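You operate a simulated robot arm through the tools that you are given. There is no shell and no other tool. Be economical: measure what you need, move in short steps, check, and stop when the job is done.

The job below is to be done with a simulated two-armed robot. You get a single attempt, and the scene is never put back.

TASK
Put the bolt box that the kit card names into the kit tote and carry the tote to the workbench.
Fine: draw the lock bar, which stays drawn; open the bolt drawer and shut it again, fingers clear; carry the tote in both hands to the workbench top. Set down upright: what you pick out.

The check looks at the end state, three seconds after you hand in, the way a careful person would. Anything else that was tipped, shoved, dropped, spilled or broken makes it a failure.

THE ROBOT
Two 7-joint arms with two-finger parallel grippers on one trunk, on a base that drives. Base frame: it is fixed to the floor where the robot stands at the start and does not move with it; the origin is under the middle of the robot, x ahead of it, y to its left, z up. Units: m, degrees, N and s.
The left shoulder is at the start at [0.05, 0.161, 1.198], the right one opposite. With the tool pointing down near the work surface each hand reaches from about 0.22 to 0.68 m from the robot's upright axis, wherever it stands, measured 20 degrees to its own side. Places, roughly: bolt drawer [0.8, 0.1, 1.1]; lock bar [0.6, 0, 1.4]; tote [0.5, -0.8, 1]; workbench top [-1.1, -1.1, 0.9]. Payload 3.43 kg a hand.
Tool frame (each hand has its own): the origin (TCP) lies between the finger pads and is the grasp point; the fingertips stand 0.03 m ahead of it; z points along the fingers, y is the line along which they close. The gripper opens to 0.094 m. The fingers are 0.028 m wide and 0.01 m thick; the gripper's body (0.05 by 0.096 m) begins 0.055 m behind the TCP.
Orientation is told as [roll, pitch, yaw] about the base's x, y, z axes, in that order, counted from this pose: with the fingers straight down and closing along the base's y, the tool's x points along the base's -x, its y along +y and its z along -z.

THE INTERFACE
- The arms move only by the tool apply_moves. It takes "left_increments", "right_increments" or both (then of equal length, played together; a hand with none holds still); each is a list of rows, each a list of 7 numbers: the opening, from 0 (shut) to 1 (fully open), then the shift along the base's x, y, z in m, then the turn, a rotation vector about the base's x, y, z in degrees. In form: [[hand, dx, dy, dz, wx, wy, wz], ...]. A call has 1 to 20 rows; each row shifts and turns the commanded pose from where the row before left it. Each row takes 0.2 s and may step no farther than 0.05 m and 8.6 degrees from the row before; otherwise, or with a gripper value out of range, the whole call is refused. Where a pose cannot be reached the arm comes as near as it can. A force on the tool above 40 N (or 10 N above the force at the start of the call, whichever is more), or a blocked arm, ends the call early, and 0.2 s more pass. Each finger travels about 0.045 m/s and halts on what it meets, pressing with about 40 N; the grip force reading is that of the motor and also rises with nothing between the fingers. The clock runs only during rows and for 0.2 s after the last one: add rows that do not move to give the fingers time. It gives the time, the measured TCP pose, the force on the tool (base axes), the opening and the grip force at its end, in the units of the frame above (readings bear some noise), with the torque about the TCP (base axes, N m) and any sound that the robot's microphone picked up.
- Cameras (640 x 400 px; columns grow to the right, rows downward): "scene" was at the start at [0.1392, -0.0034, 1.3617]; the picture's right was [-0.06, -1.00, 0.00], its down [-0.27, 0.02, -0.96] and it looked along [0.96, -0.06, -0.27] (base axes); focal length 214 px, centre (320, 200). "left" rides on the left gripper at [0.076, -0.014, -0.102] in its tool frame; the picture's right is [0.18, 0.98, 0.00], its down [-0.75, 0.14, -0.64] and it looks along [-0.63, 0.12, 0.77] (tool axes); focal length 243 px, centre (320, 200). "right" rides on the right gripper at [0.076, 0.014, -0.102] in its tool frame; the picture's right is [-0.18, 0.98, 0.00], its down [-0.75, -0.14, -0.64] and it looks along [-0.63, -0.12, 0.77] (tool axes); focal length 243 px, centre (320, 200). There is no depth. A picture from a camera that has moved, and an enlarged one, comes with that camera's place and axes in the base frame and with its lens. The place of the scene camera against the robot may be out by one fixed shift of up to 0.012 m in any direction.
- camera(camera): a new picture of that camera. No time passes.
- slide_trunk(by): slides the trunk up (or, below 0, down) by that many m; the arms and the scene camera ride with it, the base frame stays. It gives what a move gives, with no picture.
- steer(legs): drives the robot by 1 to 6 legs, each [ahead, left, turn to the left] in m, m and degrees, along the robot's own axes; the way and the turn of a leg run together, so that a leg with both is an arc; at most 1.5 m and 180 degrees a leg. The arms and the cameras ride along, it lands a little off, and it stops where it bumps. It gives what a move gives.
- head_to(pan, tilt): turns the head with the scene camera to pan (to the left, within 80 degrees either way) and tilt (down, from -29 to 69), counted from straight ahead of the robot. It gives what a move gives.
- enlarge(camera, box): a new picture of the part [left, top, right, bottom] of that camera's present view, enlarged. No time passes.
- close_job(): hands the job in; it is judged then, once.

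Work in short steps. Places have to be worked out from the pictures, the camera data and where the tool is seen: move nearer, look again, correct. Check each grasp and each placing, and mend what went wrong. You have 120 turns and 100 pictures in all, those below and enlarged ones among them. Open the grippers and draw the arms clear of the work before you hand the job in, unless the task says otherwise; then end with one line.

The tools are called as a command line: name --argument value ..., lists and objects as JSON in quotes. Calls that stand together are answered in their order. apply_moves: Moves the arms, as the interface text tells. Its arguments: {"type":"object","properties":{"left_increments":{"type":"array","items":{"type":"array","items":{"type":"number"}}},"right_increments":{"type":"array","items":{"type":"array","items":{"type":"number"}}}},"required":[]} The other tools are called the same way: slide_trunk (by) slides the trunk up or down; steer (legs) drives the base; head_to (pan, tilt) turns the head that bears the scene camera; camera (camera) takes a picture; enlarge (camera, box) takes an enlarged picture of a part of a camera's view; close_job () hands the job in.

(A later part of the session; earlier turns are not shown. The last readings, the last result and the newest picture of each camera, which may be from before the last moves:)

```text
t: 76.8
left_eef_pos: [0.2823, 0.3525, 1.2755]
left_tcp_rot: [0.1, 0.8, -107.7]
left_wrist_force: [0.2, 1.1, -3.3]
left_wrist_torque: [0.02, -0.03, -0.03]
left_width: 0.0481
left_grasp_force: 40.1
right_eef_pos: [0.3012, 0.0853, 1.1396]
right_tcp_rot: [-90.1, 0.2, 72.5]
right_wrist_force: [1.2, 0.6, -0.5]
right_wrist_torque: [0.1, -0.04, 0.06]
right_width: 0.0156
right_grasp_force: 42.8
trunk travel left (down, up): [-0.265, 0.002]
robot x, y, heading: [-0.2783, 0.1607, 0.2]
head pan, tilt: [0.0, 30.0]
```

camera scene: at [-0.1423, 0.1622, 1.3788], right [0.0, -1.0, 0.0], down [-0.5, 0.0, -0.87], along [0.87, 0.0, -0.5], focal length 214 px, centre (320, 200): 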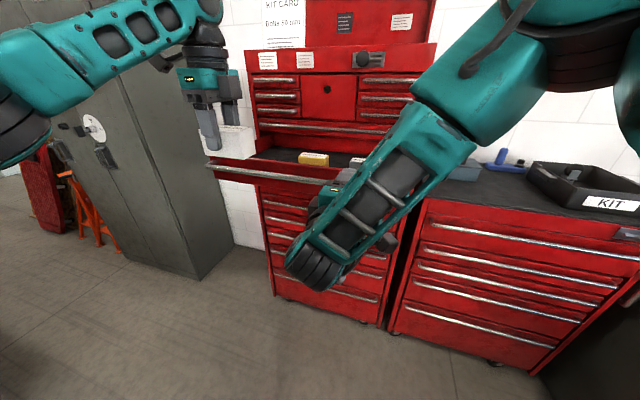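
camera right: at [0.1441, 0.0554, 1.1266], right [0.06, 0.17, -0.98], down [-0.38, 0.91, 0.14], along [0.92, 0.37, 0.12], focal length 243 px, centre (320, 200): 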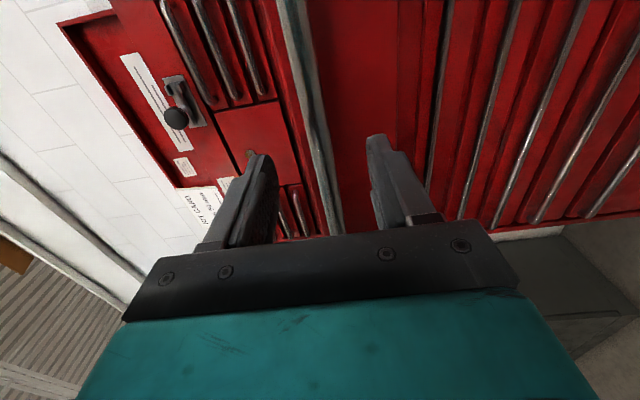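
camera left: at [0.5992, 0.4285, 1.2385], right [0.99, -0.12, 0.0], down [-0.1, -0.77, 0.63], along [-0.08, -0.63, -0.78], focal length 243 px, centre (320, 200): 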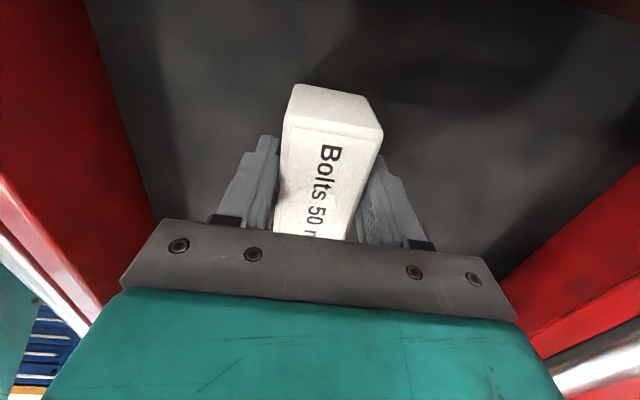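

Gripped at 15.6 mm. I push the drawer in by driving along the chest normal, then finish with the arm.

steer --legs '[[0.172, -0.054, 0]]'

apply_moves --right_increments '[[0, 0.019, -0.006, 0, 0, 0, 0], [0, 0.019, -0.006, 0, 0, 0, 0], [0, 0.019, -0.006, 0, 0, 0, 0]]'

```text
t: 78.3
left_eef_pos: [0.4535, 0.2971, 1.2754]
left_tcp_rot: [-0.1, 0.8, -107.8]
left_wrist_force: [0.7, 0.1, -2.8]
left_wrist_torque: [0.07, -0.03, 0.0]
left_width: 0.0482
left_grasp_force: 40.0
right_eef_pos: [0.4727, 0.0297, 1.1405]
right_tcp_rot: [-90.2, 0.0, 72.1]
right_wrist_force: [-3.9, -6.0, 0.2]
right_wrist_torque: [0.06, 0.09, -0.18]
right_width: 0.0156
right_grasp_force: 45.7
trunk travel left (down, up): [-0.265, 0.002]
robot x, y, heading: [-0.1052, 0.1069, 0.2]
head pan, tilt: [0.0, 30.0]
```

```text
t: 79.1
left_eef_pos: [0.4537, 0.2969, 1.2755]
left_tcp_rot: [0.0, 0.7, -107.7]
left_wrist_force: [-0.3, 0.1, -3.4]
left_wrist_torque: [0.04, -0.01, -0.01]
left_width: 0.0477
left_grasp_force: 39.3
right_eef_pos: [0.5297, 0.011, 1.1402]
right_tcp_rot: [-90.1, 0.2, 72.0]
right_wrist_force: [0.9, -6.3, -0.6]
right_wrist_torque: [0.03, -0.24, 0.91]
right_width: 0.0156
right_grasp_force: 45.4
trunk travel left (down, up): [-0.265, 0.002]
robot x, y, heading: [-0.1111, 0.107, -0.1]
head pan, tilt: [0.0, 30.0]
```

About 4.7 cm remain; I continue in small steps until it stops.

apply_moves --right_increments '[[0, 0.0095, -0.003, 0, 0, 0, 0], [0, 0.0095, -0.003, 0, 0, 0, 0], [0, 0.0095, -0.003, 0, 0, 0, 0], [0, 0.0095, -0.003, 0, 0, 0, 0], [0, 0.0048, -0.0015, 0, 0, 0, 0], [0, 0.0048, -0.0015, 0, 0, 0, 0]]'

camera --camera "scene"

```text
t: 80.5
left_eef_pos: [0.4533, 0.2982, 1.2764]
left_tcp_rot: [-0.2, 1.0, -107.8]
left_wrist_force: [-0.6, 0.1, -3.7]
left_wrist_torque: [0.04, -0.01, -0.02]
left_width: 0.0482
left_grasp_force: 40.0
right_eef_pos: [0.5797, -0.0058, 1.1395]
right_tcp_rot: [-90.1, 0.0, 72.0]
right_wrist_force: [3.5, -8.1, -0.3]
right_wrist_torque: [0.02, 0.0, -0.31]
right_width: 0.0158
right_grasp_force: 45.0
trunk travel left (down, up): [-0.265, 0.002]
robot x, y, heading: [-0.1087, 0.1073, 0.0]
head pan, tilt: [0.0, 30.0]
```

```text
41 pictures are left
camera scene: at [0.0306, 0.1078, 1.3788], right [0.0, -1.0, 0.0], down [-0.5, 0.0, -0.87], along [0.87, 0.0, -0.5], focal length 214 px, centre (320, 200)
```

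scene: 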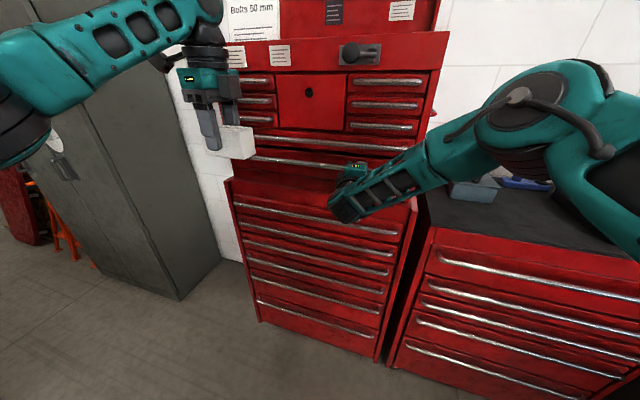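

apply_moves --right_increments '[[0, 0.0048, -0.0015, 0, 0, 0, 0], [0, 0.0048, -0.0015, 0, 0, 0, 0], [0, 0, 0, 0, 0, 0, 0]]'

```text
t: 81.4
left_eef_pos: [0.4495, 0.2972, 1.2777]
left_tcp_rot: [0.2, 0.9, -107.8]
left_wrist_force: [-0.3, 0.9, -3.4]
left_wrist_torque: [0.04, -0.02, -0.03]
left_width: 0.048
left_grasp_force: 40.4
right_eef_pos: [0.582, -0.0058, 1.1395]
right_tcp_rot: [-90.0, 0.1, 72.1]
right_wrist_force: [-22.9, -3.2, 6.2]
right_wrist_torque: [0.09, -0.2, 0.01]
right_width: 0.0156
right_grasp_force: 45.0
trunk travel left (down, up): [-0.265, 0.002]
robot x, y, heading: [-0.1063, 0.1076, -0.2]
head pan, tilt: [0.0, 30.0]
stopped in row 3 (right hand): the force on the tool passed its limit (the readings are from after the stop); the commanded pose is now the measured one
```

The drawer hit its stop: shut. I open the right fingers and withdraw straight back, then check.

apply_moves --right_increments '[[0.6, 0, 0, 0, 0, 0, 0], [0.6, 0, 0, 0, 0, 0, 0], [0.6, 0, 0, 0, 0, 0, 0], [0.6, 0, 0, 0, 0, 0, 0], [0.6, -0.029, 0.009, 0, 0, 0, 0], [0.6, -0.029, 0.009, 0, 0, 0, 0], [0.6, -0.029, 0.009, 0, 0, 0, 0], [0.6, -0.029, 0.009, 0, 0, 0, 0]]'

camera --camera "right"

camera --camera "scene"

```text
t: 83.2
left_eef_pos: [0.4533, 0.2984, 1.2753]
left_tcp_rot: [0.0, 0.8, -107.7]
left_wrist_force: [-0.1, -0.3, -3.4]
left_wrist_torque: [0.03, -0.04, 0.04]
left_width: 0.0481
left_grasp_force: 39.8
right_eef_pos: [0.4682, 0.033, 1.1372]
right_tcp_rot: [-89.7, 0.2, 72.3]
right_wrist_force: [0.6, -0.4, -0.6]
right_wrist_torque: [0.02, -0.02, -0.02]
right_width: 0.0564
right_grasp_force: 0.1
trunk travel left (down, up): [-0.265, 0.002]
robot x, y, heading: [-0.105, 0.1085, -0.2]
head pan, tilt: [0.0, 30.0]
```

```text
40 pictures are left
camera right: at [0.3474, -0.0092, 1.1244], right [0.05, 0.17, -0.98], down [-0.38, 0.91, 0.14], along [0.92, 0.37, 0.11], focal length 243 px, centre (320, 200)
```

right: 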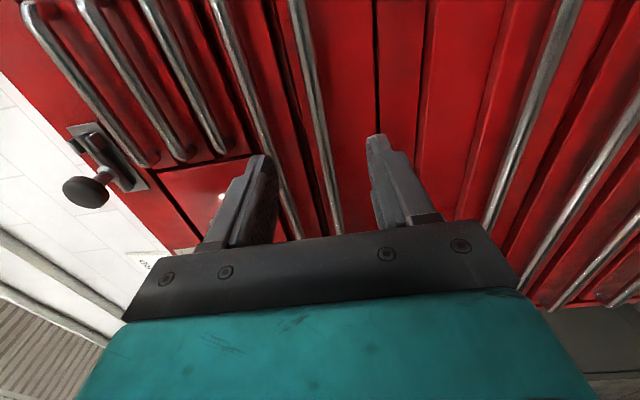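

```text
39 pictures are left
camera scene: at [0.0291, 0.1096, 1.3789], right [0.0, -1.0, 0.0], down [-0.5, 0.0, -0.87], along [0.87, 0.0, -0.5], focal length 214 px, centre (320, 200)
```

scene: 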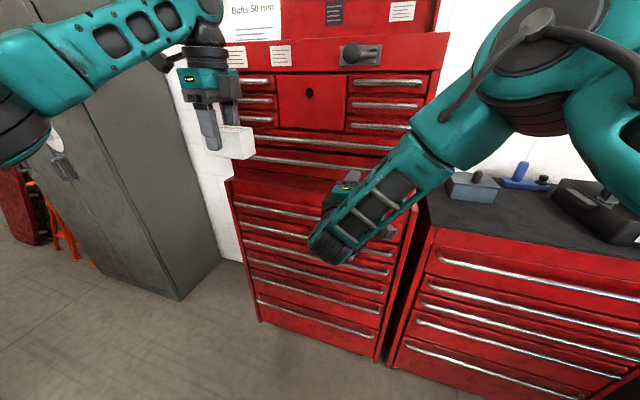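

The drawer is flush shut. I stow the right hand fingers-down at its side and back off.

apply_moves --right_increments '[[0.6, -0.02, -0.005, 0, 0, 0, 5.83], [0.6, -0.02, -0.005, 0, 0, 0, 5.83], [0.6, -0.02, -0.012, 0, 0, 0, 5.84], [1, -0.014, -0.022, 0.002, 4.948, 4.948, -4.948], [1, -0.014, -0.022, 0.002, 4.948, 4.948, -4.948], [1, -0.014, -0.022, 0.002, 4.948, 4.948, -4.948], [1, -0.014, -0.022, 0.002, 4.948, 4.948, -4.948], [1, -0.014, -0.022, 0.002, 4.948, 4.948, -4.948], [1, -0.014, -0.022, 0.002, 4.948, 4.948, -4.948], [1, -0.014, -0.022, 0.002, 4.948, 4.948, -4.948], [1, -0.014, -0.022, 0.002, 4.948, 4.948, -4.948], [1, -0.014, -0.022, 0.002, 4.948, 4.948, -4.948], [1, -0.014, -0.022, 0.002, 4.948, 4.948, -4.948], [1, -0.014, -0.022, 0.002, 4.948, 4.948, -4.948], [1, -0.014, -0.022, 0.002, 4.948, 4.948, -4.948], [1, -0.014, -0.022, 0.002, 4.948, 4.948, -4.948], [1, -0.014, -0.022, 0.002, 4.948, 4.948, -4.948]]'

steer --legs '[[-0.12, 0, 0], [0, -0.7, 0]]'

camera --camera "scene"

```text
t: 86.8
left_eef_pos: [0.4541, 0.2961, 1.276]
left_tcp_rot: [-0.1, 0.7, -107.8]
left_wrist_force: [-0.3, -1.0, -3.0]
left_wrist_torque: [0.02, 0.01, 0.05]
left_width: 0.048
left_grasp_force: 40.3
right_eef_pos: [0.2094, -0.2863, 1.1713]
right_tcp_rot: [0.5, 0.4, 0.2]
right_wrist_force: [0.7, -0.6, -0.2]
right_wrist_torque: [0.01, 0.02, -0.01]
right_width: 0.0941
right_grasp_force: 0.0
right hand out of reach, approached as far as the arm can: row 3
trunk travel left (down, up): [-0.265, 0.002]
robot x, y, heading: [-0.1107, 0.1064, -0.0]
head pan, tilt: [0.0, 30.0]
```

```text
t: 91.5
left_eef_pos: [0.3345, -0.3996, 1.2751]
left_tcp_rot: [0.0, 0.8, -107.8]
left_wrist_force: [-0.9, -0.1, -3.4]
left_wrist_torque: [0.0, -0.02, 0.0]
left_width: 0.0482
left_grasp_force: 39.8
right_eef_pos: [0.0912, -0.9846, 1.1697]
right_tcp_rot: [0.5, 0.2, 0.2]
right_wrist_force: [0.0, 0.2, 0.9]
right_wrist_torque: [0.0, 0.02, -0.01]
right_width: 0.0938
right_grasp_force: 0.0
trunk travel left (down, up): [-0.265, 0.002]
robot x, y, heading: [-0.2256, -0.5907, 0.2]
head pan, tilt: [0.0, 30.0]
```

```text
38 pictures are left
camera scene: at [-0.0902, -0.5884, 1.3788], right [0.0, -1.0, 0.0], down [-0.5, 0.0, -0.87], along [0.87, 0.0, -0.5], focal length 214 px, centre (320, 200)
```

scene: 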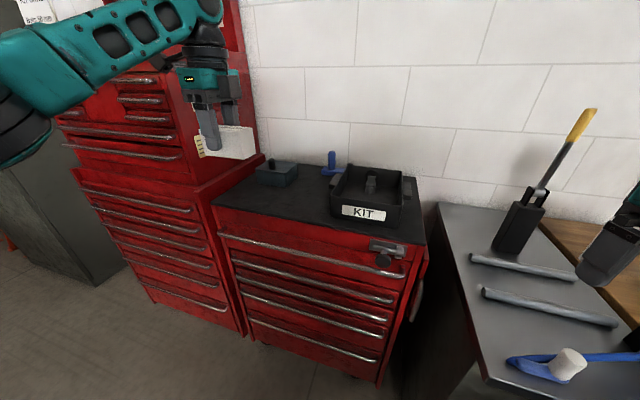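

The tote (labelled KIT) is ahead; on the right is another bench with tools. I zoom on the tote.

enlarge --camera "scene" --box '[240, 140, 460, 280]'

```text
2.86 times, centred on (350, 210) of scene
camera zoom: at [-0.0902, -0.5884, 1.3788], right [0.0, -1.0, 0.0], down [-0.5, 0.0, -0.87], along [0.87, 0.0, -0.5], focal length 613 px, centre (234, 171)
```

zoom: 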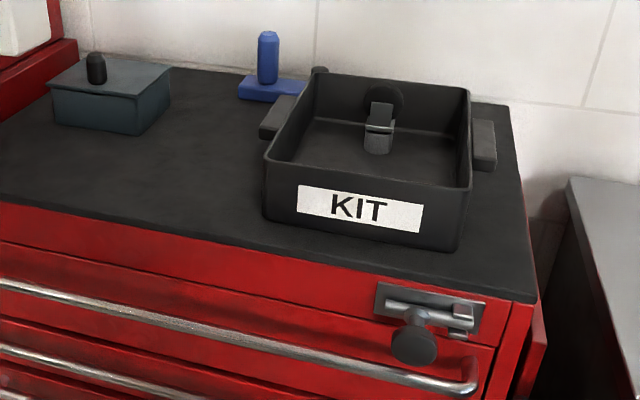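

The tote has side lugs, free floor in its front half, and sits yawed like the cabinet (~-17°), center ≈[0.53,-0.75]. I tuck the right hand in and drive to face it, turning 17.5° right.

apply_moves --right_increments '[[1, 0, 0.03, 0, 0, 0, 0], [1, 0, 0.03, 0, 0, 0, 0], [1, 0, 0.03, 0, 0, 0, 0], [1, 0, 0.03, 0, 0, 0, 0]]'

steer --legs '[[0, 0, -17.5], [0.16, 0.03, 0]]'

camera --camera "scene"

```text
t: 92.5
left_eef_pos: [0.3347, -0.3989, 1.2748]
left_tcp_rot: [-0.1, 0.8, -107.9]
left_wrist_force: [0.4, -0.4, -3.1]
left_wrist_torque: [0.03, -0.03, 0.04]
left_width: 0.0479
left_grasp_force: 40.1
right_eef_pos: [0.0906, -0.8624, 1.1708]
right_tcp_rot: [0.3, 0.3, 0.1]
right_wrist_force: [0.0, -0.1, 0.7]
right_wrist_torque: [-0.08, 0.0, -0.04]
right_width: 0.0941
right_grasp_force: 0.0
trunk travel left (down, up): [-0.265, 0.002]
robot x, y, heading: [-0.2259, -0.5923, 0.0]
head pan, tilt: [0.0, 30.0]
```

```text
t: 94.9
left_eef_pos: [0.5293, -0.5964, 1.2764]
left_tcp_rot: [-0.1, 0.8, -125.3]
left_wrist_force: [-0.2, -0.1, -3.8]
left_wrist_torque: [0.03, 0.01, 0.02]
left_width: 0.0485
left_grasp_force: 40.2
right_eef_pos: [0.1572, -0.9668, 1.1717]
right_tcp_rot: [0.3, 0.3, -17.4]
right_wrist_force: [1.1, 0.1, -0.7]
right_wrist_torque: [0.03, 0.03, 0.0]
right_width: 0.094
right_grasp_force: 0.0
trunk travel left (down, up): [-0.265, 0.002]
robot x, y, heading: [-0.065, -0.6088, -17.5]
head pan, tilt: [0.0, 30.0]
```

```text
36 pictures are left
camera scene: at [0.0671, -0.6475, 1.3787], right [-0.3, -0.95, 0.0], down [-0.48, 0.15, -0.87], along [0.83, -0.26, -0.5], focal length 214 px, centre (320, 200)
```

scene: 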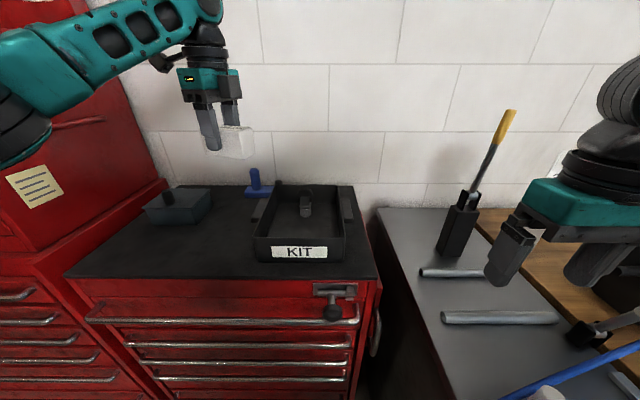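

Well aligned. I zoom on the tote to refine its position.

enlarge --camera "scene" --box '[220, 160, 380, 280]'

```text
3.33 times, centred on (300, 220) of scene
camera zoom: at [0.0671, -0.6475, 1.3787], right [-0.3, -0.95, 0.0], down [-0.48, 0.15, -0.87], along [0.83, -0.26, -0.5], focal length 715 px, centre (387, 133)
```

zoom: 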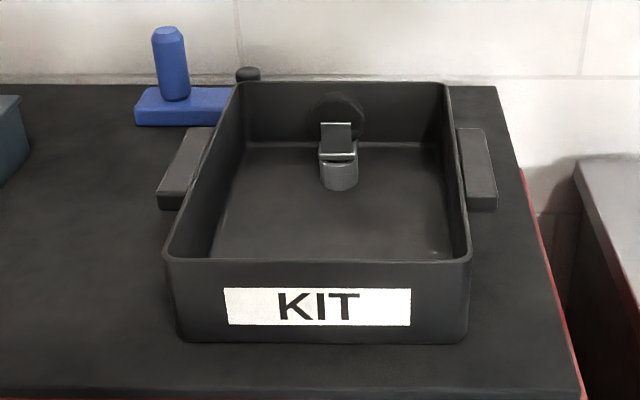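

Tote: rim z≈1.077, center u≈0.743, v≈-0.554 (chest-aligned axes). I move the box over the front half, [0.481,-0.737], restoring yaw, and look with the wrist camera.

apply_moves --left_increments '[[0.2, -0.01, -0.035, 0, 0, 0, 5.93], [0.2, -0.01, -0.035, 0, 0, 0, 5.93], [0.2, -0.014, -0.035, 0, 0, 0, 5.93], [0.2, -0.015, -0.036, -0.03, 0, 0, 0], [0.2, 0, 0, -0.03, 0, 0, 0], [0.2, 0, 0, 0, 0, 0, 0]]'

camera --camera "left"

enlarge --camera "scene" --box '[200, 60, 440, 280]'

```text
t: 96.3
left_eef_pos: [0.4791, -0.7388, 1.217]
left_tcp_rot: [0.0, 0.8, -107.5]
left_wrist_force: [-0.1, 0.5, -3.3]
left_wrist_torque: [0.05, -0.01, 0.03]
left_width: 0.0481
left_grasp_force: 40.1
right_eef_pos: [0.155, -0.9672, 1.169]
right_tcp_rot: [0.4, 0.2, -17.2]
right_wrist_force: [0.6, 0.3, -0.1]
right_wrist_torque: [-0.03, 0.01, 0.04]
right_width: 0.0942
right_grasp_force: 0.1
trunk travel left (down, up): [-0.265, 0.002]
robot x, y, heading: [-0.0662, -0.6107, -17.8]
head pan, tilt: [0.0, 30.0]
```

```text
34 pictures are left
camera left: at [0.4869, -0.6618, 1.318], right [0.99, -0.12, 0.0], down [-0.09, -0.77, 0.63], along [-0.07, -0.63, -0.78], focal length 243 px, centre (320, 200)
```

left: 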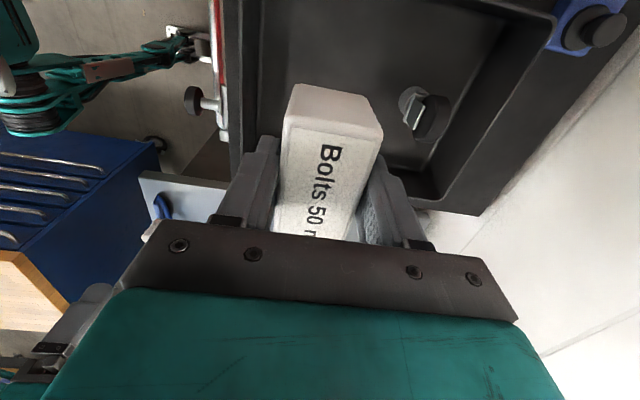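

```text
1.82 times, centred on (320, 170) of scene
camera zoom: at [0.0659, -0.6478, 1.3789], right [-0.3, -0.95, 0.0], down [-0.48, 0.15, -0.87], along [0.83, -0.26, -0.5], focal length 390 px, centre (320, 254)
```

zoom: 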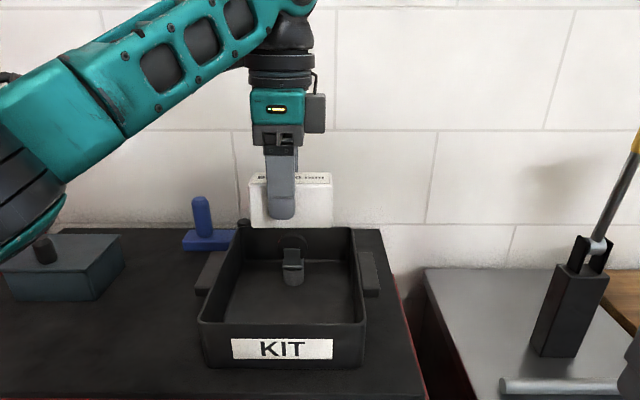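

Using the visible fingertip I calibrate the camera: the box should shift ~1 cm left. I correct and lower it into the tote.

apply_moves --left_increments '[[0.2, 0.003, 0.0105, -0.03, 0, 0, 0], [0.2, 0, 0, -0.04, 0, 0, 0], [0.2, 0, 0, -0.04, 0, 0, 0], [0.2, 0, 0, -0.03, 0, 0, 0], [0.2, 0, 0, 0, 0, 0, 0]]'

enlarge --camera "scene" --box '[200, 60, 440, 280]'

```text
t: 97.5
left_eef_pos: [0.4826, -0.7281, 1.0753]
left_tcp_rot: [0.0, 0.8, -107.4]
left_wrist_force: [0.2, -0.1, -3.5]
left_wrist_torque: [0.04, 0.0, 0.0]
left_width: 0.0478
left_grasp_force: 40.3
right_eef_pos: [0.1557, -0.9662, 1.1698]
right_tcp_rot: [0.3, 0.2, -17.3]
right_wrist_force: [0.1, 0.0, 0.5]
right_wrist_torque: [0.01, -0.01, 0.01]
right_width: 0.0943
right_grasp_force: 0.1
trunk travel left (down, up): [-0.265, 0.002]
robot x, y, heading: [-0.0637, -0.6096, -17.6]
head pan, tilt: [0.0, 30.0]
```

```text
1.82 times, centred on (320, 170) of scene
camera zoom: at [0.0662, -0.6474, 1.3789], right [-0.3, -0.95, 0.0], down [-0.48, 0.15, -0.87], along [0.83, -0.26, -0.5], focal length 390 px, centre (320, 254)
```

zoom: 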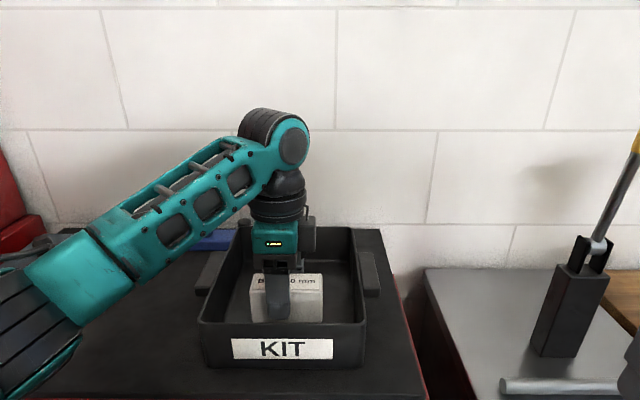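

The box is descending inside the tote centrally. I lower in 5 mm steps until contact.

apply_moves --left_increments '[[0.2, 0, 0, -0.01, 0, 0, 0], [0.2, 0, 0, -0.008, 0, 0, 0], [0.2, 0, 0, -0.005, 0, 0, 0], [0.2, 0, 0, -0.004, 0, 0, 0], [0.2, 0, 0, 0, 0, 0, 0]]'

```text
t: 98.7
left_eef_pos: [0.4818, -0.7268, 1.0519]
left_tcp_rot: [0.3, 0.7, -107.5]
left_wrist_force: [4.9, 0.5, 21.7]
left_wrist_torque: [0.16, 0.27, 0.0]
left_width: 0.0482
left_grasp_force: 40.2
right_eef_pos: [0.1537, -0.9667, 1.1711]
right_tcp_rot: [0.2, 0.1, -17.3]
right_wrist_force: [-0.2, 0.2, 1.2]
right_wrist_torque: [-0.02, 0.0, 0.01]
right_width: 0.0939
right_grasp_force: 0.0
trunk travel left (down, up): [-0.265, 0.002]
robot x, y, heading: [-0.061, -0.6109, -17.6]
head pan, tilt: [0.0, 30.0]
```

Contact with the tote floor. I ease up slightly, release, and rise.

apply_moves --left_increments '[[0.2, 0, 0, 0.003, 0, 0, 0], [0.75, 0, 0, 0, 0, 0, 0], [0.75, 0, 0, 0, 0, 0, 0], [0.75, 0, 0, 0, 0, 0, 0], [0.75, 0, 0, 0.01, 0, 0, 0], [0.75, 0, 0, 0.03, 0, 0, 0], [0.75, 0, 0, 0.04, 0, 0, 0], [0.75, 0, 0, 0.04, 0, 0, 0], [0.75, 0, 0, 0.03, 0, 0, 0]]'

camera --camera "left"

enlarge --camera "scene" --box '[220, 160, 380, 280]'

```text
t: 100.7
left_eef_pos: [0.4816, -0.7281, 1.2034]
left_tcp_rot: [0.1, 0.9, -107.5]
left_wrist_force: [-0.8, -0.6, 0.6]
left_wrist_torque: [-0.01, -0.02, -0.03]
left_width: 0.0702
left_grasp_force: 0.0
right_eef_pos: [0.1562, -0.9655, 1.1704]
right_tcp_rot: [0.4, 0.2, -17.3]
right_wrist_force: [-1.2, 0.0, -0.4]
right_wrist_torque: [-0.02, -0.02, -0.01]
right_width: 0.0941
right_grasp_force: 0.0
trunk travel left (down, up): [-0.265, 0.002]
robot x, y, heading: [-0.0657, -0.6124, -17.3]
head pan, tilt: [0.0, 30.0]
```

```text
31 pictures are left
camera left: at [0.4906, -0.6512, 1.3038], right [0.99, -0.12, 0.0], down [-0.09, -0.77, 0.63], along [-0.07, -0.63, -0.78], focal length 243 px, centre (320, 200)
```

left: 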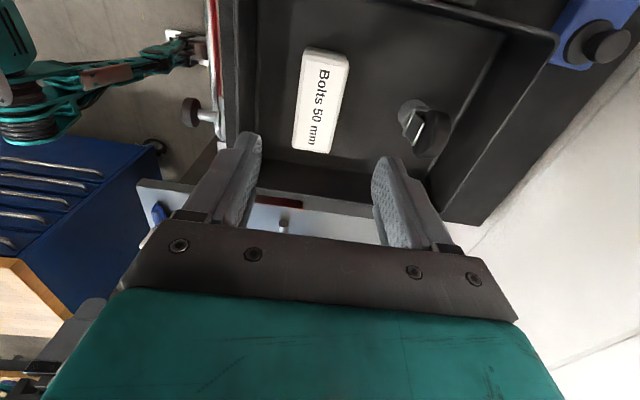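

```text
3.33 times, centred on (300, 220) of scene
camera zoom: at [0.0656, -0.6474, 1.3789], right [-0.3, -0.95, 0.0], down [-0.48, 0.15, -0.87], along [0.83, -0.26, -0.5], focal length 715 px, centre (387, 133)
```

zoom: 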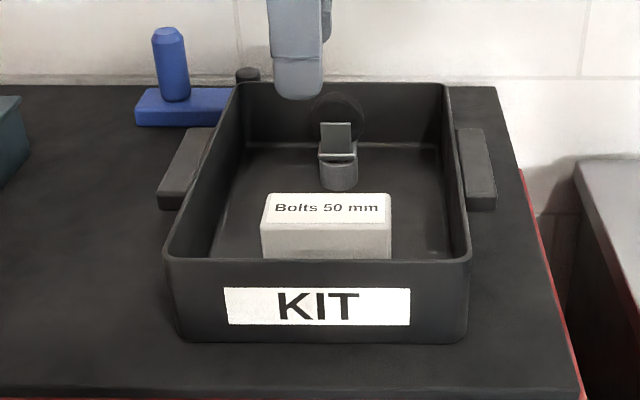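

The box stands upright in the tote. Next, both-hand grip on the side lugs from above. I first shift the base slightly left and ahead to center on the tote, and rotate the left hand by 90° at height.

steer --legs '[[0.0, 0.045, 0], [0.06, 0, 0]]'

apply_moves --left_increments '[[1, 0.0, 0.008, 0, 0, 0, 8.2], [1, 0.0, 0.008, 0, 0, 0, 8.2], [1, 0.0, 0.008, 0, 0, 0, 8.2], [1, 0.0, 0.008, 0, 0, 0, 8.2], [1, 0.0, 0.008, 0, 0, 0, 8.2], [1, 0, 0, 0, 0, 0, 8.2], [1, 0, 0, 0, 0, 0, 8.2], [1, 0, 0, 0, 0, 0, 8.2], [1, 0, 0, 0, 0, 0, 8.2], [1, 0, 0, 0, 0, 0, 8.2], [1, 0, 0, 0, 0, 0, 8.0]]' --right_increments '[[1, 0.02, 0, 0.005, 0, 0, 0], [1, 0.02, 0, 0.005, 0, 0, 0], [1, 0.02, 0, 0.005, 0, 0, 0], [1, 0.02, 0, 0.005, 0, 0, 0], [1, 0.02, 0, 0.005, 0, 0, 0], [1, 0.02, 0, 0.005, 0, 0, 0], [1, 0.02, 0, 0, 0, 0, 0], [1, 0.02, 0, 0, 0, 0, 0], [1, 0.02, 0, 0, 0, 0, 0], [1, 0.02, 0, 0, 0, 0, 0], [1, 0, 0, 0, 0, 0, 0]]'

camera --camera "scene"

```text
t: 102.2
left_eef_pos: [0.5552, -0.7037, 1.2012]
left_tcp_rot: [-0.1, 0.9, -107.4]
left_wrist_force: [-0.5, -1.8, -0.4]
left_wrist_torque: [-0.02, 0.03, 0.0]
left_width: 0.0705
left_grasp_force: 0.1
right_eef_pos: [0.2268, -0.9412, 1.1694]
right_tcp_rot: [0.3, 0.3, -17.3]
right_wrist_force: [-0.2, -0.9, -0.4]
right_wrist_torque: [0.01, 0.04, 0.01]
right_width: 0.094
right_grasp_force: 0.0
trunk travel left (down, up): [-0.265, 0.002]
robot x, y, heading: [0.0039, -0.5843, -17.6]
head pan, tilt: [0.0, 30.0]
```

```text
t: 104.5
left_eef_pos: [0.5535, -0.6635, 1.2005]
left_tcp_rot: [-0.1, 0.8, -17.3]
left_wrist_force: [0.4, 0.2, 1.0]
left_wrist_torque: [0.0, -0.01, -0.04]
left_width: 0.0939
left_grasp_force: 0.1
right_eef_pos: [0.4251, -0.9424, 1.2006]
right_tcp_rot: [0.4, 0.2, -17.3]
right_wrist_force: [-0.4, 0.4, -0.3]
right_wrist_torque: [-0.01, 0.01, 0.04]
right_width: 0.0939
right_grasp_force: 0.1
trunk travel left (down, up): [-0.265, 0.002]
robot x, y, heading: [0.0011, -0.5869, -17.4]
head pan, tilt: [0.0, 30.0]
```

```text
29 pictures are left
camera scene: at [0.1362, -0.6226, 1.3789], right [-0.3, -0.95, 0.0], down [-0.48, 0.15, -0.87], along [0.83, -0.26, -0.5], focal length 214 px, centre (320, 200)
```

scene: 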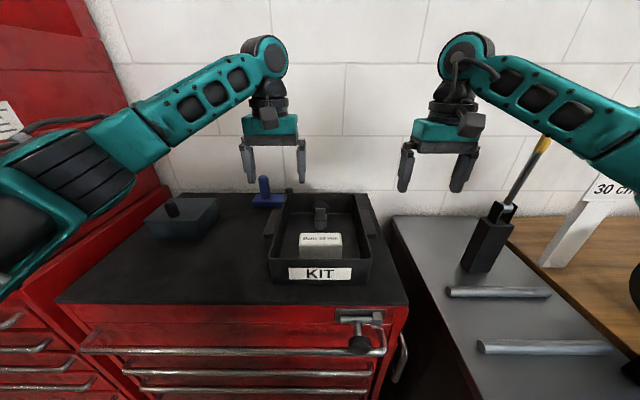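

I bring both hands above the lugs, at z≈1.14, and look through the wrist cameras.

apply_moves --left_increments '[[1, 0.011, 0.003, -0.02, 0, 0, 0], [1, 0.011, 0.003, -0.02, 0, 0, 0], [1, 0.01, 0.0025, -0.02, 0, 0, 0], [1, 0, 0, 0, 0, 0, 0]]' --right_increments '[[1, 0.031, 0.025, -0.02, 0, 0, 0], [1, 0.031, 0.025, -0.02, 0, 0, 0], [1, 0.031, 0.0255, -0.02, 0, 0, 0], [1, 0, 0, 0, 0, 0, 0]]'

camera --camera "left"

camera --camera "right"

enlarge --camera "scene" --box '[220, 130, 420, 290]'

```text
t: 105.5
left_eef_pos: [0.5853, -0.6549, 1.1428]
left_tcp_rot: [0.0, 0.8, -17.6]
left_wrist_force: [0.1, 0.0, 1.3]
left_wrist_torque: [0.05, 0.0, -0.01]
left_width: 0.0939
left_grasp_force: 0.1
right_eef_pos: [0.5189, -0.8655, 1.1403]
right_tcp_rot: [0.4, 0.2, -17.4]
right_wrist_force: [-0.6, -0.3, -0.5]
right_wrist_torque: [0.02, -0.01, -0.01]
right_width: 0.0941
right_grasp_force: 0.1
trunk travel left (down, up): [-0.265, 0.002]
robot x, y, heading: [0.0046, -0.5834, -17.4]
head pan, tilt: [0.0, 30.0]
```

```text
28 pictures are left
camera left: at [0.5086, -0.6448, 1.2435], right [0.12, 0.99, 0.0], down [0.77, -0.1, 0.63], along [0.63, -0.07, -0.78], focal length 243 px, centre (320, 200)
```

left: 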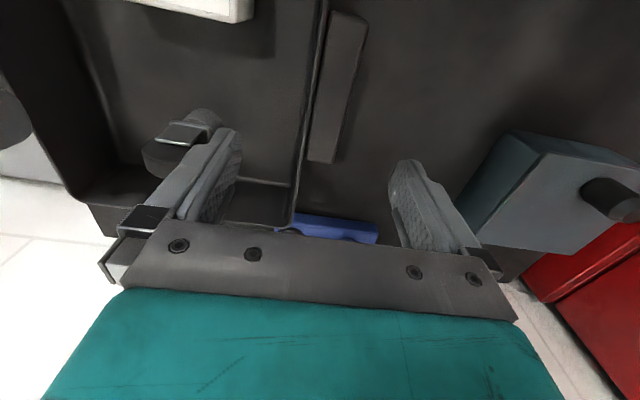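

```text
27 pictures are left
camera right: at [0.4492, -0.8302, 1.2434], right [0.47, 0.88, 0.01], down [0.68, -0.36, 0.64], along [0.57, -0.3, -0.77], focal length 243 px, centre (320, 200)
```

right: 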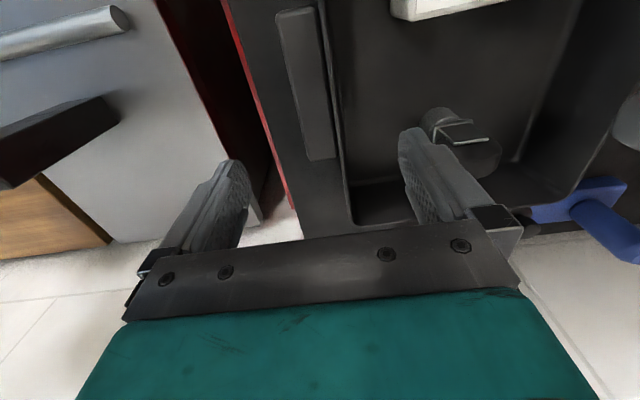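

```text
2.50 times, centred on (320, 210) of scene
camera zoom: at [0.1357, -0.623, 1.379], right [-0.3, -0.95, 0.0], down [-0.48, 0.15, -0.87], along [0.83, -0.26, -0.5], focal length 536 px, centre (320, 175)
```

zoom: 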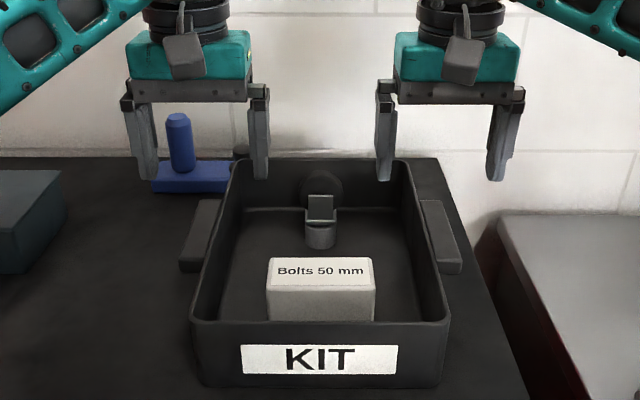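

Lugs are centered on each hand's jaw line (v≈-0.446 and -0.671) with lug middle at u≈0.73. I shift both hands back 2 cm and lower so one finger goes inside the wall and one outside the lug.

apply_moves --left_increments '[[1, -0.019, 0.006, 0, 0, 0, 0], [1, 0, 0.002, -0.025, 0, 0, 0], [1, 0, 0, -0.025, 0, 0, 0], [1, 0, 0, -0.02, 0, 0, 0], [1, 0, 0, -0.015, 0, 0, 0], [1, 0, 0, 0, 0, 0, 0]]' --right_increments '[[1, -0.019, 0.006, 0, 0, 0, 0], [1, 0, 0, -0.025, 0, 0, 0], [1, 0, 0, -0.025, 0, 0, 0], [1, 0, 0, -0.02, 0, 0, 0], [1, 0, 0, -0.0125, 0, 0, 0], [1, 0, 0, 0, 0, 0, 0]]'

enlarge --camera "scene" --box '[220, 130, 420, 290]'

```text
t: 107.0
left_eef_pos: [0.5663, -0.6464, 1.0566]
left_tcp_rot: [0.0, 0.9, -17.6]
left_wrist_force: [0.1, 0.7, 0.5]
left_wrist_torque: [-0.01, 0.01, -0.03]
left_width: 0.0937
left_grasp_force: 0.0
right_eef_pos: [0.4993, -0.8591, 1.0586]
right_tcp_rot: [0.4, 0.3, -17.4]
right_wrist_force: [0.1, -0.4, 0.1]
right_wrist_torque: [0.0, 0.03, -0.01]
right_width: 0.0938
right_grasp_force: 0.0
trunk travel left (down, up): [-0.265, 0.002]
robot x, y, heading: [0.0055, -0.5814, -17.4]
head pan, tilt: [0.0, 30.0]
```

```text
2.50 times, centred on (320, 210) of scene
camera zoom: at [0.1364, -0.6225, 1.3789], right [-0.3, -0.95, 0.0], down [-0.48, 0.15, -0.87], along [0.83, -0.26, -0.5], focal length 536 px, centre (320, 175)
```

zoom: 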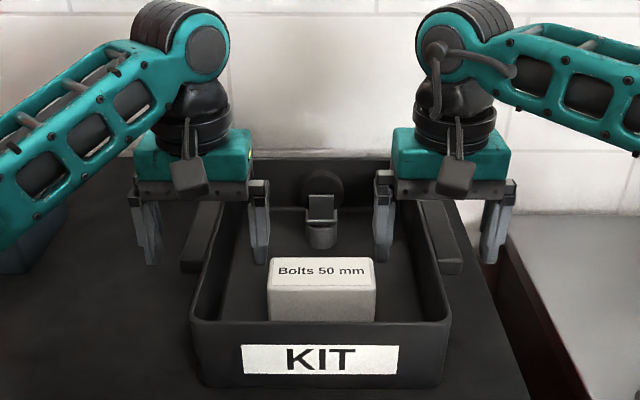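

Fingers straddle walls and lugs on both sides. I close both hands together.

apply_moves --left_increments '[[0.5, 0, 0, 0, 0, 0, 0], [0.5, 0, 0, 0, 0, 0, 0], [0.3, 0, 0, 0, 0, 0, 0], [0.1, 0, 0, 0, 0, 0, 0], [0.1, 0, 0, 0, 0, 0, 0], [0.1, 0, 0, 0, 0, 0, 0]]' --right_increments '[[0.5, 0, 0, 0, 0, 0, 0], [0.5, 0, 0, 0, 0, 0, 0], [0.3, 0, 0, 0, 0, 0, 0], [0.1, 0, 0, 0, 0, 0, 0], [0.1, 0, 0, 0, 0, 0, 0], [0.1, 0, 0, 0, 0, 0, 0]]'

enlarge --camera "scene" --box '[220, 130, 420, 290]'

```text
t: 108.3
left_eef_pos: [0.5666, -0.6462, 1.0558]
left_tcp_rot: [-0.1, 0.7, -17.7]
left_wrist_force: [-3.8, -12.6, -0.2]
left_wrist_torque: [0.42, -0.1, -0.18]
left_width: 0.0343
left_grasp_force: 39.9
right_eef_pos: [0.4997, -0.8593, 1.0567]
right_tcp_rot: [0.5, 0.2, -17.2]
right_wrist_force: [6.0, 13.3, 0.4]
right_wrist_torque: [-0.55, -0.04, -0.58]
right_width: 0.0345
right_grasp_force: 40.2
trunk travel left (down, up): [-0.265, 0.002]
robot x, y, heading: [0.0047, -0.5871, -17.4]
head pan, tilt: [0.0, 30.0]
```

```text
2.50 times, centred on (320, 210) of scene
camera zoom: at [0.1368, -0.6224, 1.3788], right [-0.3, -0.95, 0.0], down [-0.48, 0.15, -0.87], along [0.83, -0.26, -0.5], focal length 536 px, centre (320, 175)
```

zoom: 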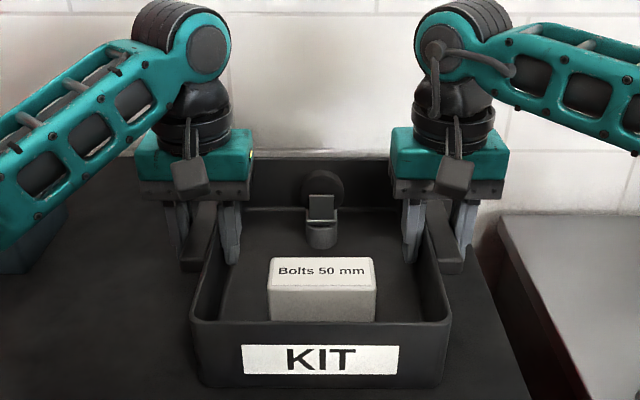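

Both grips hold 34 mm (wall plus lug). I relieve the small outward tension and lift 2 cm slowly.

apply_moves --left_increments '[[0.1, -0.0005, -0.0015, 0, 0, 0, 0], [0.1, 0, 0, 0.005, 0, 0, 0], [0.1, 0, 0, 0.01, 0, 0, 0], [0.1, 0, 0, 0.01, 0, 0, 0], [0.1, 0, 0, 0, 0, 0, 0]]' --right_increments '[[0.1, 0.0005, 0.0015, 0, 0, 0, 0], [0.1, 0, 0, 0.005, 0, 0, 0], [0.1, 0, 0, 0.01, 0, 0, 0], [0.1, 0, 0, 0.01, 0, 0, 0], [0.1, 0, 0, 0, 0, 0, 0]]'

enlarge --camera "scene" --box '[220, 130, 420, 290]'

```text
t: 109.5
left_eef_pos: [0.5651, -0.6468, 1.0808]
left_tcp_rot: [-0.1, 0.9, -17.5]
left_wrist_force: [-5.0, -6.5, -3.8]
left_wrist_torque: [0.22, -0.1, -0.24]
left_width: 0.0343
left_grasp_force: 39.6
right_eef_pos: [0.5007, -0.8585, 1.0828]
right_tcp_rot: [0.3, 0.4, -17.4]
right_wrist_force: [4.4, 5.5, -5.9]
right_wrist_torque: [-0.46, 0.0, -0.28]
right_width: 0.0342
right_grasp_force: 40.4
trunk travel left (down, up): [-0.265, 0.002]
robot x, y, heading: [0.007, -0.5877, -17.6]
head pan, tilt: [0.0, 30.0]
```

```text
2.50 times, centred on (320, 210) of scene
camera zoom: at [0.1375, -0.6228, 1.3787], right [-0.3, -0.95, 0.0], down [-0.48, 0.15, -0.87], along [0.83, -0.26, -0.5], focal length 536 px, centre (320, 175)
```

zoom: 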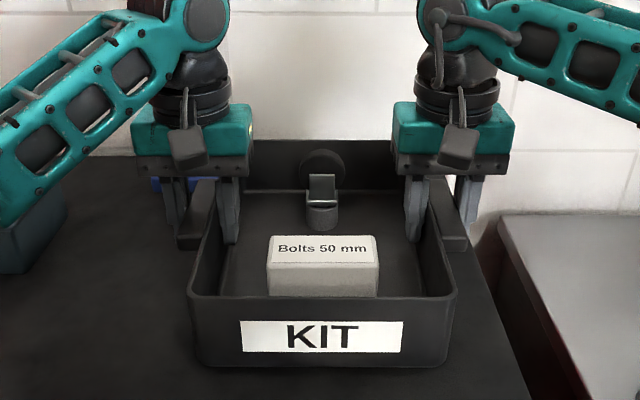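

The tote is up and level (about 1 kg total). I raise it 7 cm more and draw it slightly in, then back away along the robot's heading.

apply_moves --left_increments '[[0.1, 0, 0, 0.015, 0, 0, 0], [0.1, 0, 0, 0.02, 0, 0, 0], [0.1, 0, 0, 0.02, 0, 0, 0], [0.1, 0, 0, 0.015, 0, 0, 0], [0.1, 0, 0, 0, 0, 0, 0]]' --right_increments '[[0.1, 0, 0, 0.015, 0, 0, 0], [0.1, 0, 0, 0.02, 0, 0, 0], [0.1, 0, 0, 0.02, 0, 0, 0], [0.1, 0, 0, 0.015, 0, 0, 0], [0.1, 0, 0, 0, 0, 0, 0]]'

steer --legs '[[-0.3, 0, 0]]'

head_to --pan -75 --tilt 25

camera --camera "scene"

```text
t: 110.8
left_eef_pos: [0.5667, -0.6475, 1.1514]
left_tcp_rot: [0.0, 1.0, -17.5]
left_wrist_force: [-4.3, 1.2, -3.6]
left_wrist_torque: [-0.14, -0.09, -0.5]
left_width: 0.0345
left_grasp_force: 39.7
right_eef_pos: [0.4993, -0.8598, 1.1523]
right_tcp_rot: [0.3, 0.3, -17.4]
right_wrist_force: [3.1, -1.8, -6.8]
right_wrist_torque: [-0.36, 0.09, -0.6]
right_width: 0.0346
right_grasp_force: 40.5
trunk travel left (down, up): [-0.265, 0.002]
robot x, y, heading: [0.0066, -0.5858, -17.5]
head pan, tilt: [0.0, 30.0]
```

```text
t: 112.8
left_eef_pos: [0.2779, -0.5575, 1.1529]
left_tcp_rot: [-0.1, 0.8, -17.5]
left_wrist_force: [-1.1, 9.6, -4.3]
left_wrist_torque: [-0.02, -0.07, -0.36]
left_width: 0.0344
left_grasp_force: 39.8
right_eef_pos: [0.2116, -0.7698, 1.1529]
right_tcp_rot: [0.3, 0.3, -17.4]
right_wrist_force: [0.9, -9.1, -5.4]
right_wrist_torque: [-0.23, -0.06, -0.39]
right_width: 0.0345
right_grasp_force: 39.9
trunk travel left (down, up): [-0.265, 0.002]
robot x, y, heading: [-0.2821, -0.4959, -17.4]
head pan, tilt: [0.0, 30.0]
```

```text
t: 114.3
left_eef_pos: [0.2787, -0.557, 1.1507]
left_tcp_rot: [0.0, 1.0, -17.5]
left_wrist_force: [-3.7, 0.9, -3.9]
left_wrist_torque: [0.08, -0.18, -0.28]
left_width: 0.0343
left_grasp_force: 40.3
right_eef_pos: [0.213, -0.7697, 1.1525]
right_tcp_rot: [0.3, 0.3, -17.5]
right_wrist_force: [3.5, -0.9, -6.7]
right_wrist_torque: [-0.36, 0.12, -0.29]
right_width: 0.0343
right_grasp_force: 40.4
trunk travel left (down, up): [-0.265, 0.002]
robot x, y, heading: [-0.2777, -0.4948, -17.2]
head pan, tilt: [-75.0, 25.0]
```

```text
22 pictures are left
camera scene: at [-0.2405, -0.597, 1.3868], right [-1.0, 0.04, 0.0], down [0.02, 0.42, -0.91], along [-0.04, -0.91, -0.42], focal length 214 px, centre (320, 200)
```

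scene: 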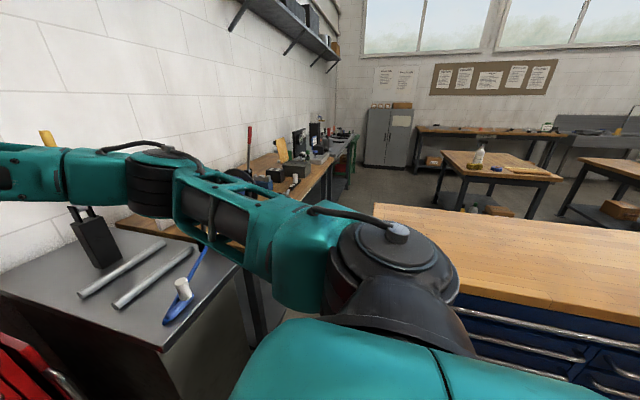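

All the furniture is yawed the same 17.5°; the workbench front edge lies at v≈-1.155 with depth ~0.5 m, so I need to turn exactly 90° right. I back 0.3 m and turn in two steps.

steer --legs '[[-0.3, 0, 0], [0, 0, -45], [0, 0, -45]]'

head_to --pan 0 --tilt 40

camera --camera "scene"

```text
t: 120.4
left_eef_pos: [-0.628, -0.9651, 1.1511]
left_tcp_rot: [0.1, 1.0, -107.3]
left_wrist_force: [0.8, 3.1, -4.8]
left_wrist_torque: [-0.08, -0.07, -0.31]
left_width: 0.0342
left_grasp_force: 40.0
right_eef_pos: [-0.8393, -0.9007, 1.1531]
right_tcp_rot: [0.4, 0.3, -107.2]
right_wrist_force: [-1.1, -3.0, -6.7]
right_wrist_torque: [0.0, 0.3, -0.43]
right_width: 0.034
right_grasp_force: 40.6
trunk travel left (down, up): [-0.265, 0.002]
robot x, y, heading: [-0.563, -0.4047, -107.0]
head pan, tilt: [-75.0, 25.0]
```

```text
t: 121.9
left_eef_pos: [-0.6283, -0.9659, 1.1495]
left_tcp_rot: [0.0, 0.9, -107.3]
left_wrist_force: [0.9, 3.1, -5.0]
left_wrist_torque: [-0.23, -0.09, -0.26]
left_width: 0.0342
left_grasp_force: 40.1
right_eef_pos: [-0.8395, -0.8991, 1.1522]
right_tcp_rot: [0.4, 0.3, -107.2]
right_wrist_force: [0.3, -2.8, -6.5]
right_wrist_torque: [0.14, 0.35, -0.33]
right_width: 0.0344
right_grasp_force: 39.8
trunk travel left (down, up): [-0.265, 0.002]
robot x, y, heading: [-0.5664, -0.4043, -107.6]
head pan, tilt: [0.0, 40.0]
```

```text
21 pictures are left
camera scene: at [-0.5983, -0.5231, 1.3634], right [-0.95, 0.3, 0.0], down [0.19, 0.61, -0.77], along [-0.23, -0.73, -0.64], focal length 214 px, centre (320, 200)
```

scene: 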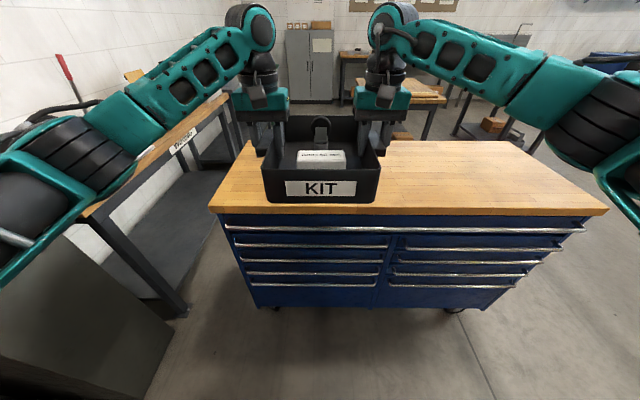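

The tote hangs level over the path and the workbench is straight ahead, its top clear. I move 10 cm right and 24 cm ahead.

steer --legs '[[0, -0.1, 0], [0.24, 0, 0]]'

camera --camera "scene"

```text
t: 124.4
left_eef_pos: [-0.7923, -1.1619, 1.1497]
left_tcp_rot: [0.1, 0.9, -107.4]
left_wrist_force: [-0.3, 4.5, -4.7]
left_wrist_torque: [-0.07, -0.05, -0.34]
left_width: 0.0343
left_grasp_force: 39.8
right_eef_pos: [-1.0063, -1.0972, 1.1515]
right_tcp_rot: [0.3, 0.3, -107.1]
right_wrist_force: [0.7, -4.1, -7.2]
right_wrist_torque: [0.0, 0.27, -0.44]
right_width: 0.0341
right_grasp_force: 40.3
trunk travel left (down, up): [-0.265, 0.002]
robot x, y, heading: [-0.7284, -0.6033, -107.3]
head pan, tilt: [0.0, 40.0]
```

```text
20 pictures are left
camera scene: at [-0.7642, -0.72, 1.3633], right [-0.95, 0.3, 0.0], down [0.19, 0.61, -0.77], along [-0.23, -0.73, -0.64], focal length 214 px, centre (320, 200)
```

scene: 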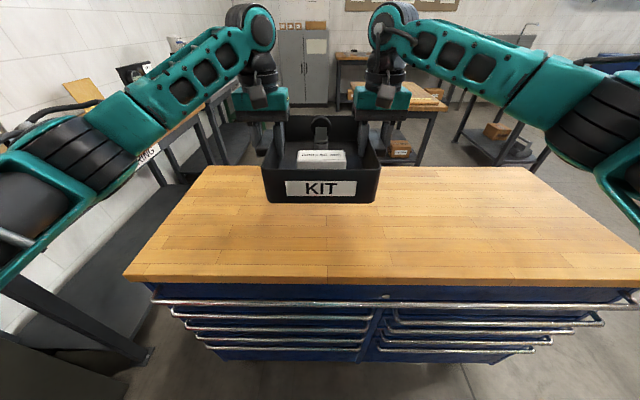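

Tote is over the bench, near its front edge; I drive 6 cm more for margin and lower the trunk 12 cm.

steer --legs '[[0.06, 0, 0]]'

slide_trunk --by -0.12

camera --camera "scene"

```text
t: 125.3
left_eef_pos: [-0.8032, -1.1977, 1.1504]
left_tcp_rot: [0.2, 1.1, -107.2]
left_wrist_force: [-1.0, 1.7, -5.0]
left_wrist_torque: [-0.2, 0.25, 0.01]
left_width: 0.0344
left_grasp_force: 39.9
right_eef_pos: [-1.0157, -1.1322, 1.1512]
right_tcp_rot: [0.0, 0.4, -107.2]
right_wrist_force: [1.2, -0.6, -5.3]
right_wrist_torque: [0.12, -0.16, -0.16]
right_width: 0.0343
right_grasp_force: 39.9
trunk travel left (down, up): [-0.265, 0.002]
robot x, y, heading: [-0.7481, -0.6378, -107.0]
head pan, tilt: [0.0, 40.0]
stopped in leg 1: the robot was blocked; the commanded pose is now the measured one
```

```text
t: 126.8
left_eef_pos: [-0.8042, -1.1966, 1.03]
left_tcp_rot: [0.2, 0.9, -107.4]
left_wrist_force: [-0.8, 2.3, -5.1]
left_wrist_torque: [-0.08, -0.04, -0.23]
left_width: 0.0344
left_grasp_force: 40.5
right_eef_pos: [-1.0155, -1.1308, 1.0326]
right_tcp_rot: [0.2, 0.3, -107.2]
right_wrist_force: [0.1, -1.9, -6.2]
right_wrist_torque: [-0.01, 0.2, -0.23]
right_width: 0.0344
right_grasp_force: 40.3
trunk travel left (down, up): [-0.145, 0.122]
robot x, y, heading: [-0.7425, -0.6349, -107.2]
head pan, tilt: [0.0, 40.0]
```

```text
19 pictures are left
camera scene: at [-0.7747, -0.7541, 1.2435], right [-0.95, 0.3, 0.0], down [0.19, 0.61, -0.77], along [-0.23, -0.73, -0.64], focal length 214 px, centre (320, 200)
```

scene: 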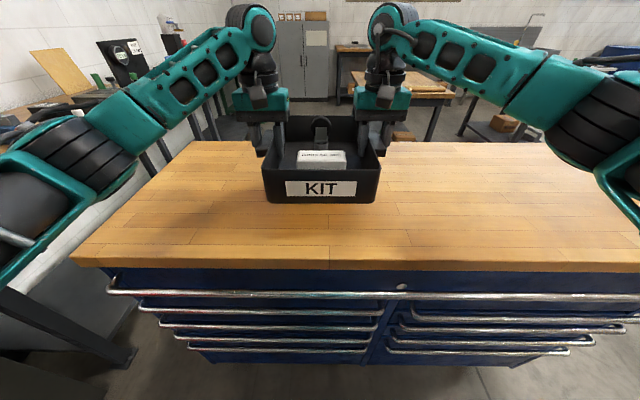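

The base touched the bench gently but the tote is 7 cm inside the edge. I lower with both arms in steps until contact.

apply_moves --left_increments '[[0.1, 0, 0, -0.015, 0, 0, 0], [0.1, 0, 0, -0.015, 0, 0, 0], [0.1, 0, 0, -0.012, 0, 0, 0], [0.1, 0, 0, -0.01, 0, 0, 0], [0.1, 0, 0, 0, 0, 0, 0]]' --right_increments '[[0.1, 0, 0, -0.015, 0, 0, 0], [0.1, 0, 0, -0.015, 0, 0, 0], [0.1, 0, 0, -0.012, 0, 0, 0], [0.1, 0, 0, -0.01, 0, 0, 0], [0.1, 0, 0, 0, 0, 0, 0]]'

enlarge --camera "scene" --box '[200, 80, 440, 280]'

```text
t: 128.1
left_eef_pos: [-0.8023, -1.1963, 0.9785]
left_tcp_rot: [0.2, 0.9, -107.3]
left_wrist_force: [1.2, 0.6, -4.5]
left_wrist_torque: [0.05, -0.05, -0.07]
left_width: 0.0341
left_grasp_force: 39.9
right_eef_pos: [-1.0156, -1.1314, 0.979]
right_tcp_rot: [0.2, 0.3, -107.3]
right_wrist_force: [-0.6, -0.3, -6.8]
right_wrist_torque: [-0.13, 0.29, -0.13]
right_width: 0.0343
right_grasp_force: 40.0
trunk travel left (down, up): [-0.145, 0.122]
robot x, y, heading: [-0.7399, -0.6362, -107.2]
head pan, tilt: [0.0, 40.0]
```

```text
2.00 times, centred on (320, 180) of scene
camera zoom: at [-0.7747, -0.7542, 1.2434], right [-0.95, 0.3, 0.0], down [0.19, 0.61, -0.77], along [-0.23, -0.73, -0.64], focal length 429 px, centre (320, 240)
```

zoom: 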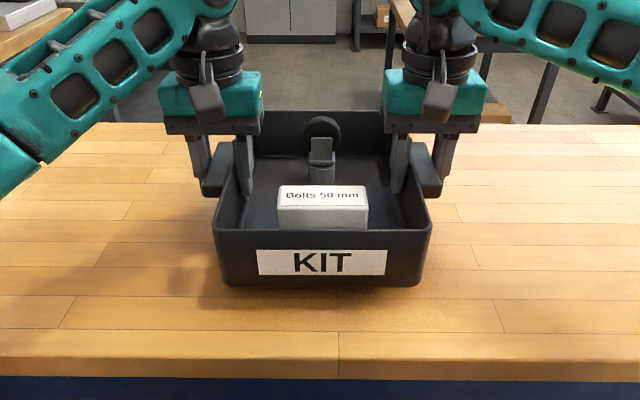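

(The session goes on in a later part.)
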